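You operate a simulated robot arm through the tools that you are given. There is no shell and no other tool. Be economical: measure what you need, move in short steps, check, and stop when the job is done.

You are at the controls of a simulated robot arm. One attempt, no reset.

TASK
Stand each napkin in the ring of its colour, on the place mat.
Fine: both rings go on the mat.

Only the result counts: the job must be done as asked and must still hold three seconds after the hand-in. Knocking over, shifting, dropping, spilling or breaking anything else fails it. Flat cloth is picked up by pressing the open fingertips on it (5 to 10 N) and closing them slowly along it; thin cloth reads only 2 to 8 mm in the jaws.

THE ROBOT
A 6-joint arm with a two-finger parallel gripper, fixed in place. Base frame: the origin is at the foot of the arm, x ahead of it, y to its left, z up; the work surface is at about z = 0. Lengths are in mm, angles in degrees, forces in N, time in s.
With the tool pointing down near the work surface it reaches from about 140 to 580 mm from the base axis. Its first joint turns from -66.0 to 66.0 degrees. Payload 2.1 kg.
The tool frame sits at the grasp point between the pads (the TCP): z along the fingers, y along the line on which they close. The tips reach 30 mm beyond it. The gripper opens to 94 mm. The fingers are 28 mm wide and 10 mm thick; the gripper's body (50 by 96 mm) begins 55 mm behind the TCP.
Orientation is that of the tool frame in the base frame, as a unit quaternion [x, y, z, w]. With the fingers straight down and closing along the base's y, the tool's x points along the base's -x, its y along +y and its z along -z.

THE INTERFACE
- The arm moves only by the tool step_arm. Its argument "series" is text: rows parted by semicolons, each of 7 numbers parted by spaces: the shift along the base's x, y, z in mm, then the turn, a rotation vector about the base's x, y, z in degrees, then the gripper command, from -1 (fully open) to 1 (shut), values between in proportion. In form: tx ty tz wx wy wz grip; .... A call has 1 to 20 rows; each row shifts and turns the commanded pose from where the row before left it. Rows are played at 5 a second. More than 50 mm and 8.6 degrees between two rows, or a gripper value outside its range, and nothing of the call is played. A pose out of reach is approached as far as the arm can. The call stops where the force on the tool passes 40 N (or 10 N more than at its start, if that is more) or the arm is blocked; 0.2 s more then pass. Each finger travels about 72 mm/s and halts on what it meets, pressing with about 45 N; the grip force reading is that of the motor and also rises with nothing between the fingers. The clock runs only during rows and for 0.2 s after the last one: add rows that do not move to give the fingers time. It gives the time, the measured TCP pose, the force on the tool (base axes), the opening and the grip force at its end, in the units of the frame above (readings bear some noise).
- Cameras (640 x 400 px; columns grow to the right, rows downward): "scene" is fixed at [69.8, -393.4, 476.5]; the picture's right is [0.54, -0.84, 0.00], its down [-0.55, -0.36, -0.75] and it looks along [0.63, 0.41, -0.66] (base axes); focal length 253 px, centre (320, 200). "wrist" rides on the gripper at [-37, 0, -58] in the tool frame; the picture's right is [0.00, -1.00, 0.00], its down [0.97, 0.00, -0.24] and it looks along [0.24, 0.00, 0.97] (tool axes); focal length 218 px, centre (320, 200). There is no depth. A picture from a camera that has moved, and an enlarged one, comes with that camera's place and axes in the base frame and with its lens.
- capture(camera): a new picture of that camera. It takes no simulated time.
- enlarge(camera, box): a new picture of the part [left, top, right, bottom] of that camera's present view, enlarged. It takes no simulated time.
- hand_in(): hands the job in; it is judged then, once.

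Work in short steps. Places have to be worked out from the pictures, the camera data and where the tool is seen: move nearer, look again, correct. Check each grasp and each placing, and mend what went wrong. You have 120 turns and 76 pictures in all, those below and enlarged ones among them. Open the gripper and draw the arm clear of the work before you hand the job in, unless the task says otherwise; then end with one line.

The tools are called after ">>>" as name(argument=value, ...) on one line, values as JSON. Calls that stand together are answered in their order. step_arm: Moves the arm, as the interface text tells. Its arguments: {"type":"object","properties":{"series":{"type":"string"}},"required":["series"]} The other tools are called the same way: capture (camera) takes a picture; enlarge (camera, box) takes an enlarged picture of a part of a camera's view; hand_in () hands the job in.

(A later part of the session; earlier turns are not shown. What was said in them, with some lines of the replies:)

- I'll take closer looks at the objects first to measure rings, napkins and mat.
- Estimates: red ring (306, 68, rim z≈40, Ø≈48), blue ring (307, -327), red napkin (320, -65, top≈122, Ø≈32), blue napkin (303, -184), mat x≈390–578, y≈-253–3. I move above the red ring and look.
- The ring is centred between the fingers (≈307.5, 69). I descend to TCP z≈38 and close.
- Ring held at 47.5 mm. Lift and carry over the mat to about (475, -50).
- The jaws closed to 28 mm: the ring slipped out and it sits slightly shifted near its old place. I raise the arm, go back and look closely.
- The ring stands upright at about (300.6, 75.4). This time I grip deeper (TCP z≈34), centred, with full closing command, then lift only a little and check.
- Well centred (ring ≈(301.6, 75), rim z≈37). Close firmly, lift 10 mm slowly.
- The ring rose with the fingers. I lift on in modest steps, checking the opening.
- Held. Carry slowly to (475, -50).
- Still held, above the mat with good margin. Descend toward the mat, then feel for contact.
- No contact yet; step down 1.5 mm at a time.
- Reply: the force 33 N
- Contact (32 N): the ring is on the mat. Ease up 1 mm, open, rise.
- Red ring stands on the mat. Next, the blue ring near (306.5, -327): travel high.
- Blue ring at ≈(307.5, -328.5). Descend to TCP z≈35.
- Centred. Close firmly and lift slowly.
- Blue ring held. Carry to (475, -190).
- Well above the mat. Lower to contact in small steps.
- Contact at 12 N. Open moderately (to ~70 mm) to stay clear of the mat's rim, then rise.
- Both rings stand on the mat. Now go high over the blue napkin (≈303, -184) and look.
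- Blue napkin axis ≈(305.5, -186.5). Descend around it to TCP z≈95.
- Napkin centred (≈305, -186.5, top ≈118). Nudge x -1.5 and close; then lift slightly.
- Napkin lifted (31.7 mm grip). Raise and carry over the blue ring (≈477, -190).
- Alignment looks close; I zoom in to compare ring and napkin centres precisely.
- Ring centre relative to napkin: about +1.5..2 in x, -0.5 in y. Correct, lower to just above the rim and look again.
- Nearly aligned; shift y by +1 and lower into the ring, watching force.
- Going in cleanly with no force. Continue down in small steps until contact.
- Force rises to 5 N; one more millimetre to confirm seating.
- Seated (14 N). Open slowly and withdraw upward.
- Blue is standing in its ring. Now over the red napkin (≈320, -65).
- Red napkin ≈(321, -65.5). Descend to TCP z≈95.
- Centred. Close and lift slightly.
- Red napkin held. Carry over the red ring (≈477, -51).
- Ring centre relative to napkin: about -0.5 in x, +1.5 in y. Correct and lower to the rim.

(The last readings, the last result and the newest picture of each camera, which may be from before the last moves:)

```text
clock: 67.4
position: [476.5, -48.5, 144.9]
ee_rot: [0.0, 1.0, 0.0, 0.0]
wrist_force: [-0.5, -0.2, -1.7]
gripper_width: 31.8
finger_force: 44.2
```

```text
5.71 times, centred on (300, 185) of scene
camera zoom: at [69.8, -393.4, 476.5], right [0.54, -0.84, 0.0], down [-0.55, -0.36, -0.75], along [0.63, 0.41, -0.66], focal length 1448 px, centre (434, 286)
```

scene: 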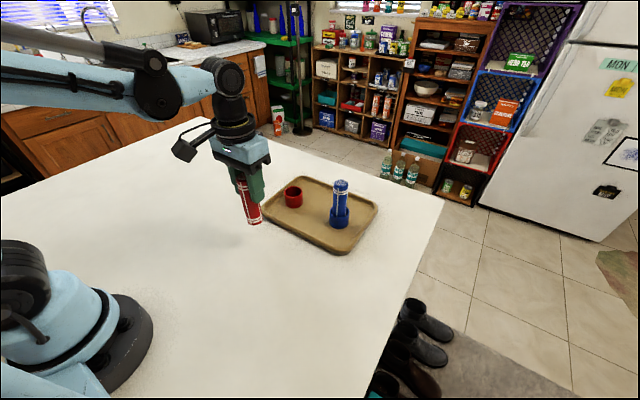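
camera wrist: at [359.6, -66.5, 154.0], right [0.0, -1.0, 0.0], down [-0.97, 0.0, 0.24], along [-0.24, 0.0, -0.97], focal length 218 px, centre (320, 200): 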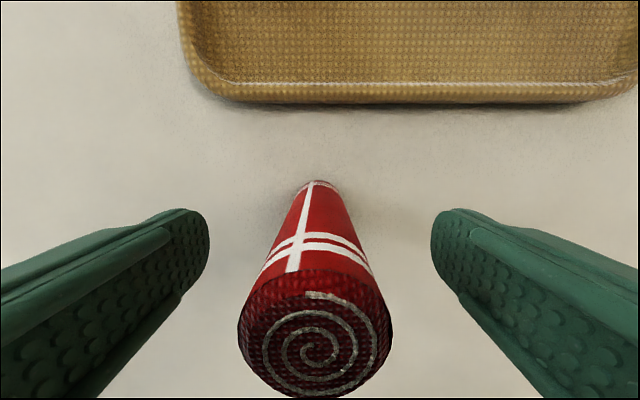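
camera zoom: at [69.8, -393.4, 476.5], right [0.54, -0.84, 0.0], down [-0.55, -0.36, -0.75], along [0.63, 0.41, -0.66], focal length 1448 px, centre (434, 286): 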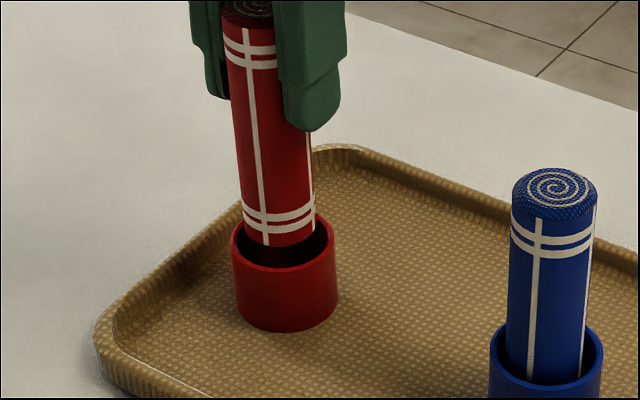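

Centred in both views. Lower into the ring.

>>> step_arm(series="0 0 -4 0 0 0 1;0 0 -5 0 0 0 1;0 0 -5 0 0 0 1;0 0 -6 0 0 0 1;0 0 -6 0 0 0 1;0 0 -6 0 0 0 1;0 0 -4 0 0 0 1;0 0 -1.5 0 0 0 1;0 0 0 0 0 0 1")

```text
clock: 69.4
position: [475.6, -49.6, 109.1]
ee_rot: [0.0, 1.0, 0.001, 0.0]
wrist_force: [0.7, 0.0, -0.3]
gripper_width: 31.5
finger_force: 44.7
```

>>> step_arm(series="0 0 -1.2 0 0 0 1;0 0 -1.2 0 0 0 1;0 0 -1 0 0 0 1;0 0 0 0 0 0 1")

```text
clock: 70.4
position: [477.1, -47.9, 105.4]
ee_rot: [0.0, 1.0, 0.0, 0.001]
wrist_force: [-1.9, 0.0, 25.6]
gripper_width: 32.0
finger_force: 45.7
```

Seated (25 N at the expected height). Ease up slightly, open slowly and withdraw.

>>> step_arm(series="0 0 0.8 0 0 0 0.5;0 0 0 0 0 0 0.2;0 0 0 0 0 0 0;0 0 0 0 0 0 -0.3;0 0 0 0 0 0 -0.7;0 0 0 0 0 0 -0.7;0 0 15 0 0 0 -0.7;0 0 30 0 0 0 -0.7;0 0 40 0 0 0 -1;0 0 40 0 0 0 -1;-30 0 10 0 0 0 -1;-40 0 0 0 0 0 -1;-40 0 0 0 0 0 -1;-40 0 0 0 0 0 -1;0 0 0 0 0 0 -1;0 0 0 0 0 0 -1")

>>> enlarge(camera="scene", box=[230, 150, 390, 280])

>>> capture(camera="wrist")

```text
clock: 73.8
position: [328.3, -48.1, 239.7]
ee_rot: [0.0, 1.0, 0.0, 0.0]
wrist_force: [0.3, 0.7, -0.5]
gripper_width: 94.2
finger_force: 0.0
```

```text
3.08 times, centred on (310, 215) of scene
camera zoom: at [69.8, -393.4, 476.5], right [0.54, -0.84, 0.0], down [-0.55, -0.36, -0.75], along [0.63, 0.41, -0.66], focal length 780 px, centre (351, 154)
```

zoom: 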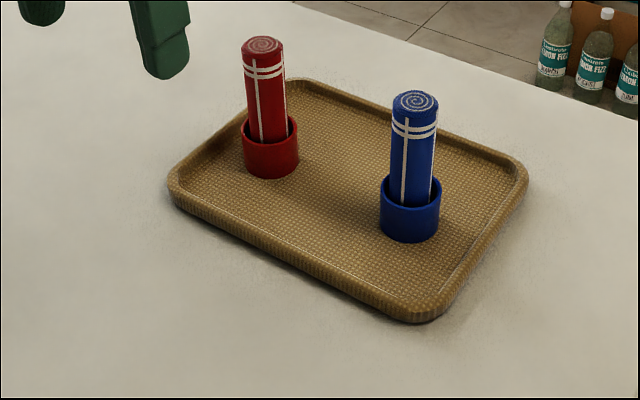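

```text
33 pictures are left
camera wrist: at [365.7, -49.9, 296.1], right [0.0, -1.0, 0.0], down [-0.97, 0.0, 0.24], along [-0.24, 0.0, -0.97], focal length 218 px, centre (320, 200)
```

wrist: 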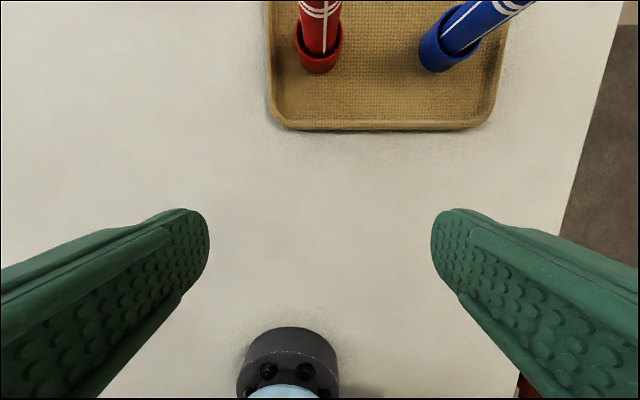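

Both napkins stand upright in their rings on the mat, and the arm is clear with the gripper open. Handing in.

>>> hand_in()

```text
The job is handed in.
```

The job is handed in: the red and blue napkins each stand upright in the ring of their colour, both on the place mat. The red ring slipped from the jaws on the first try and shifted a few millimetres on the table, but it stayed upright and the second grip held.
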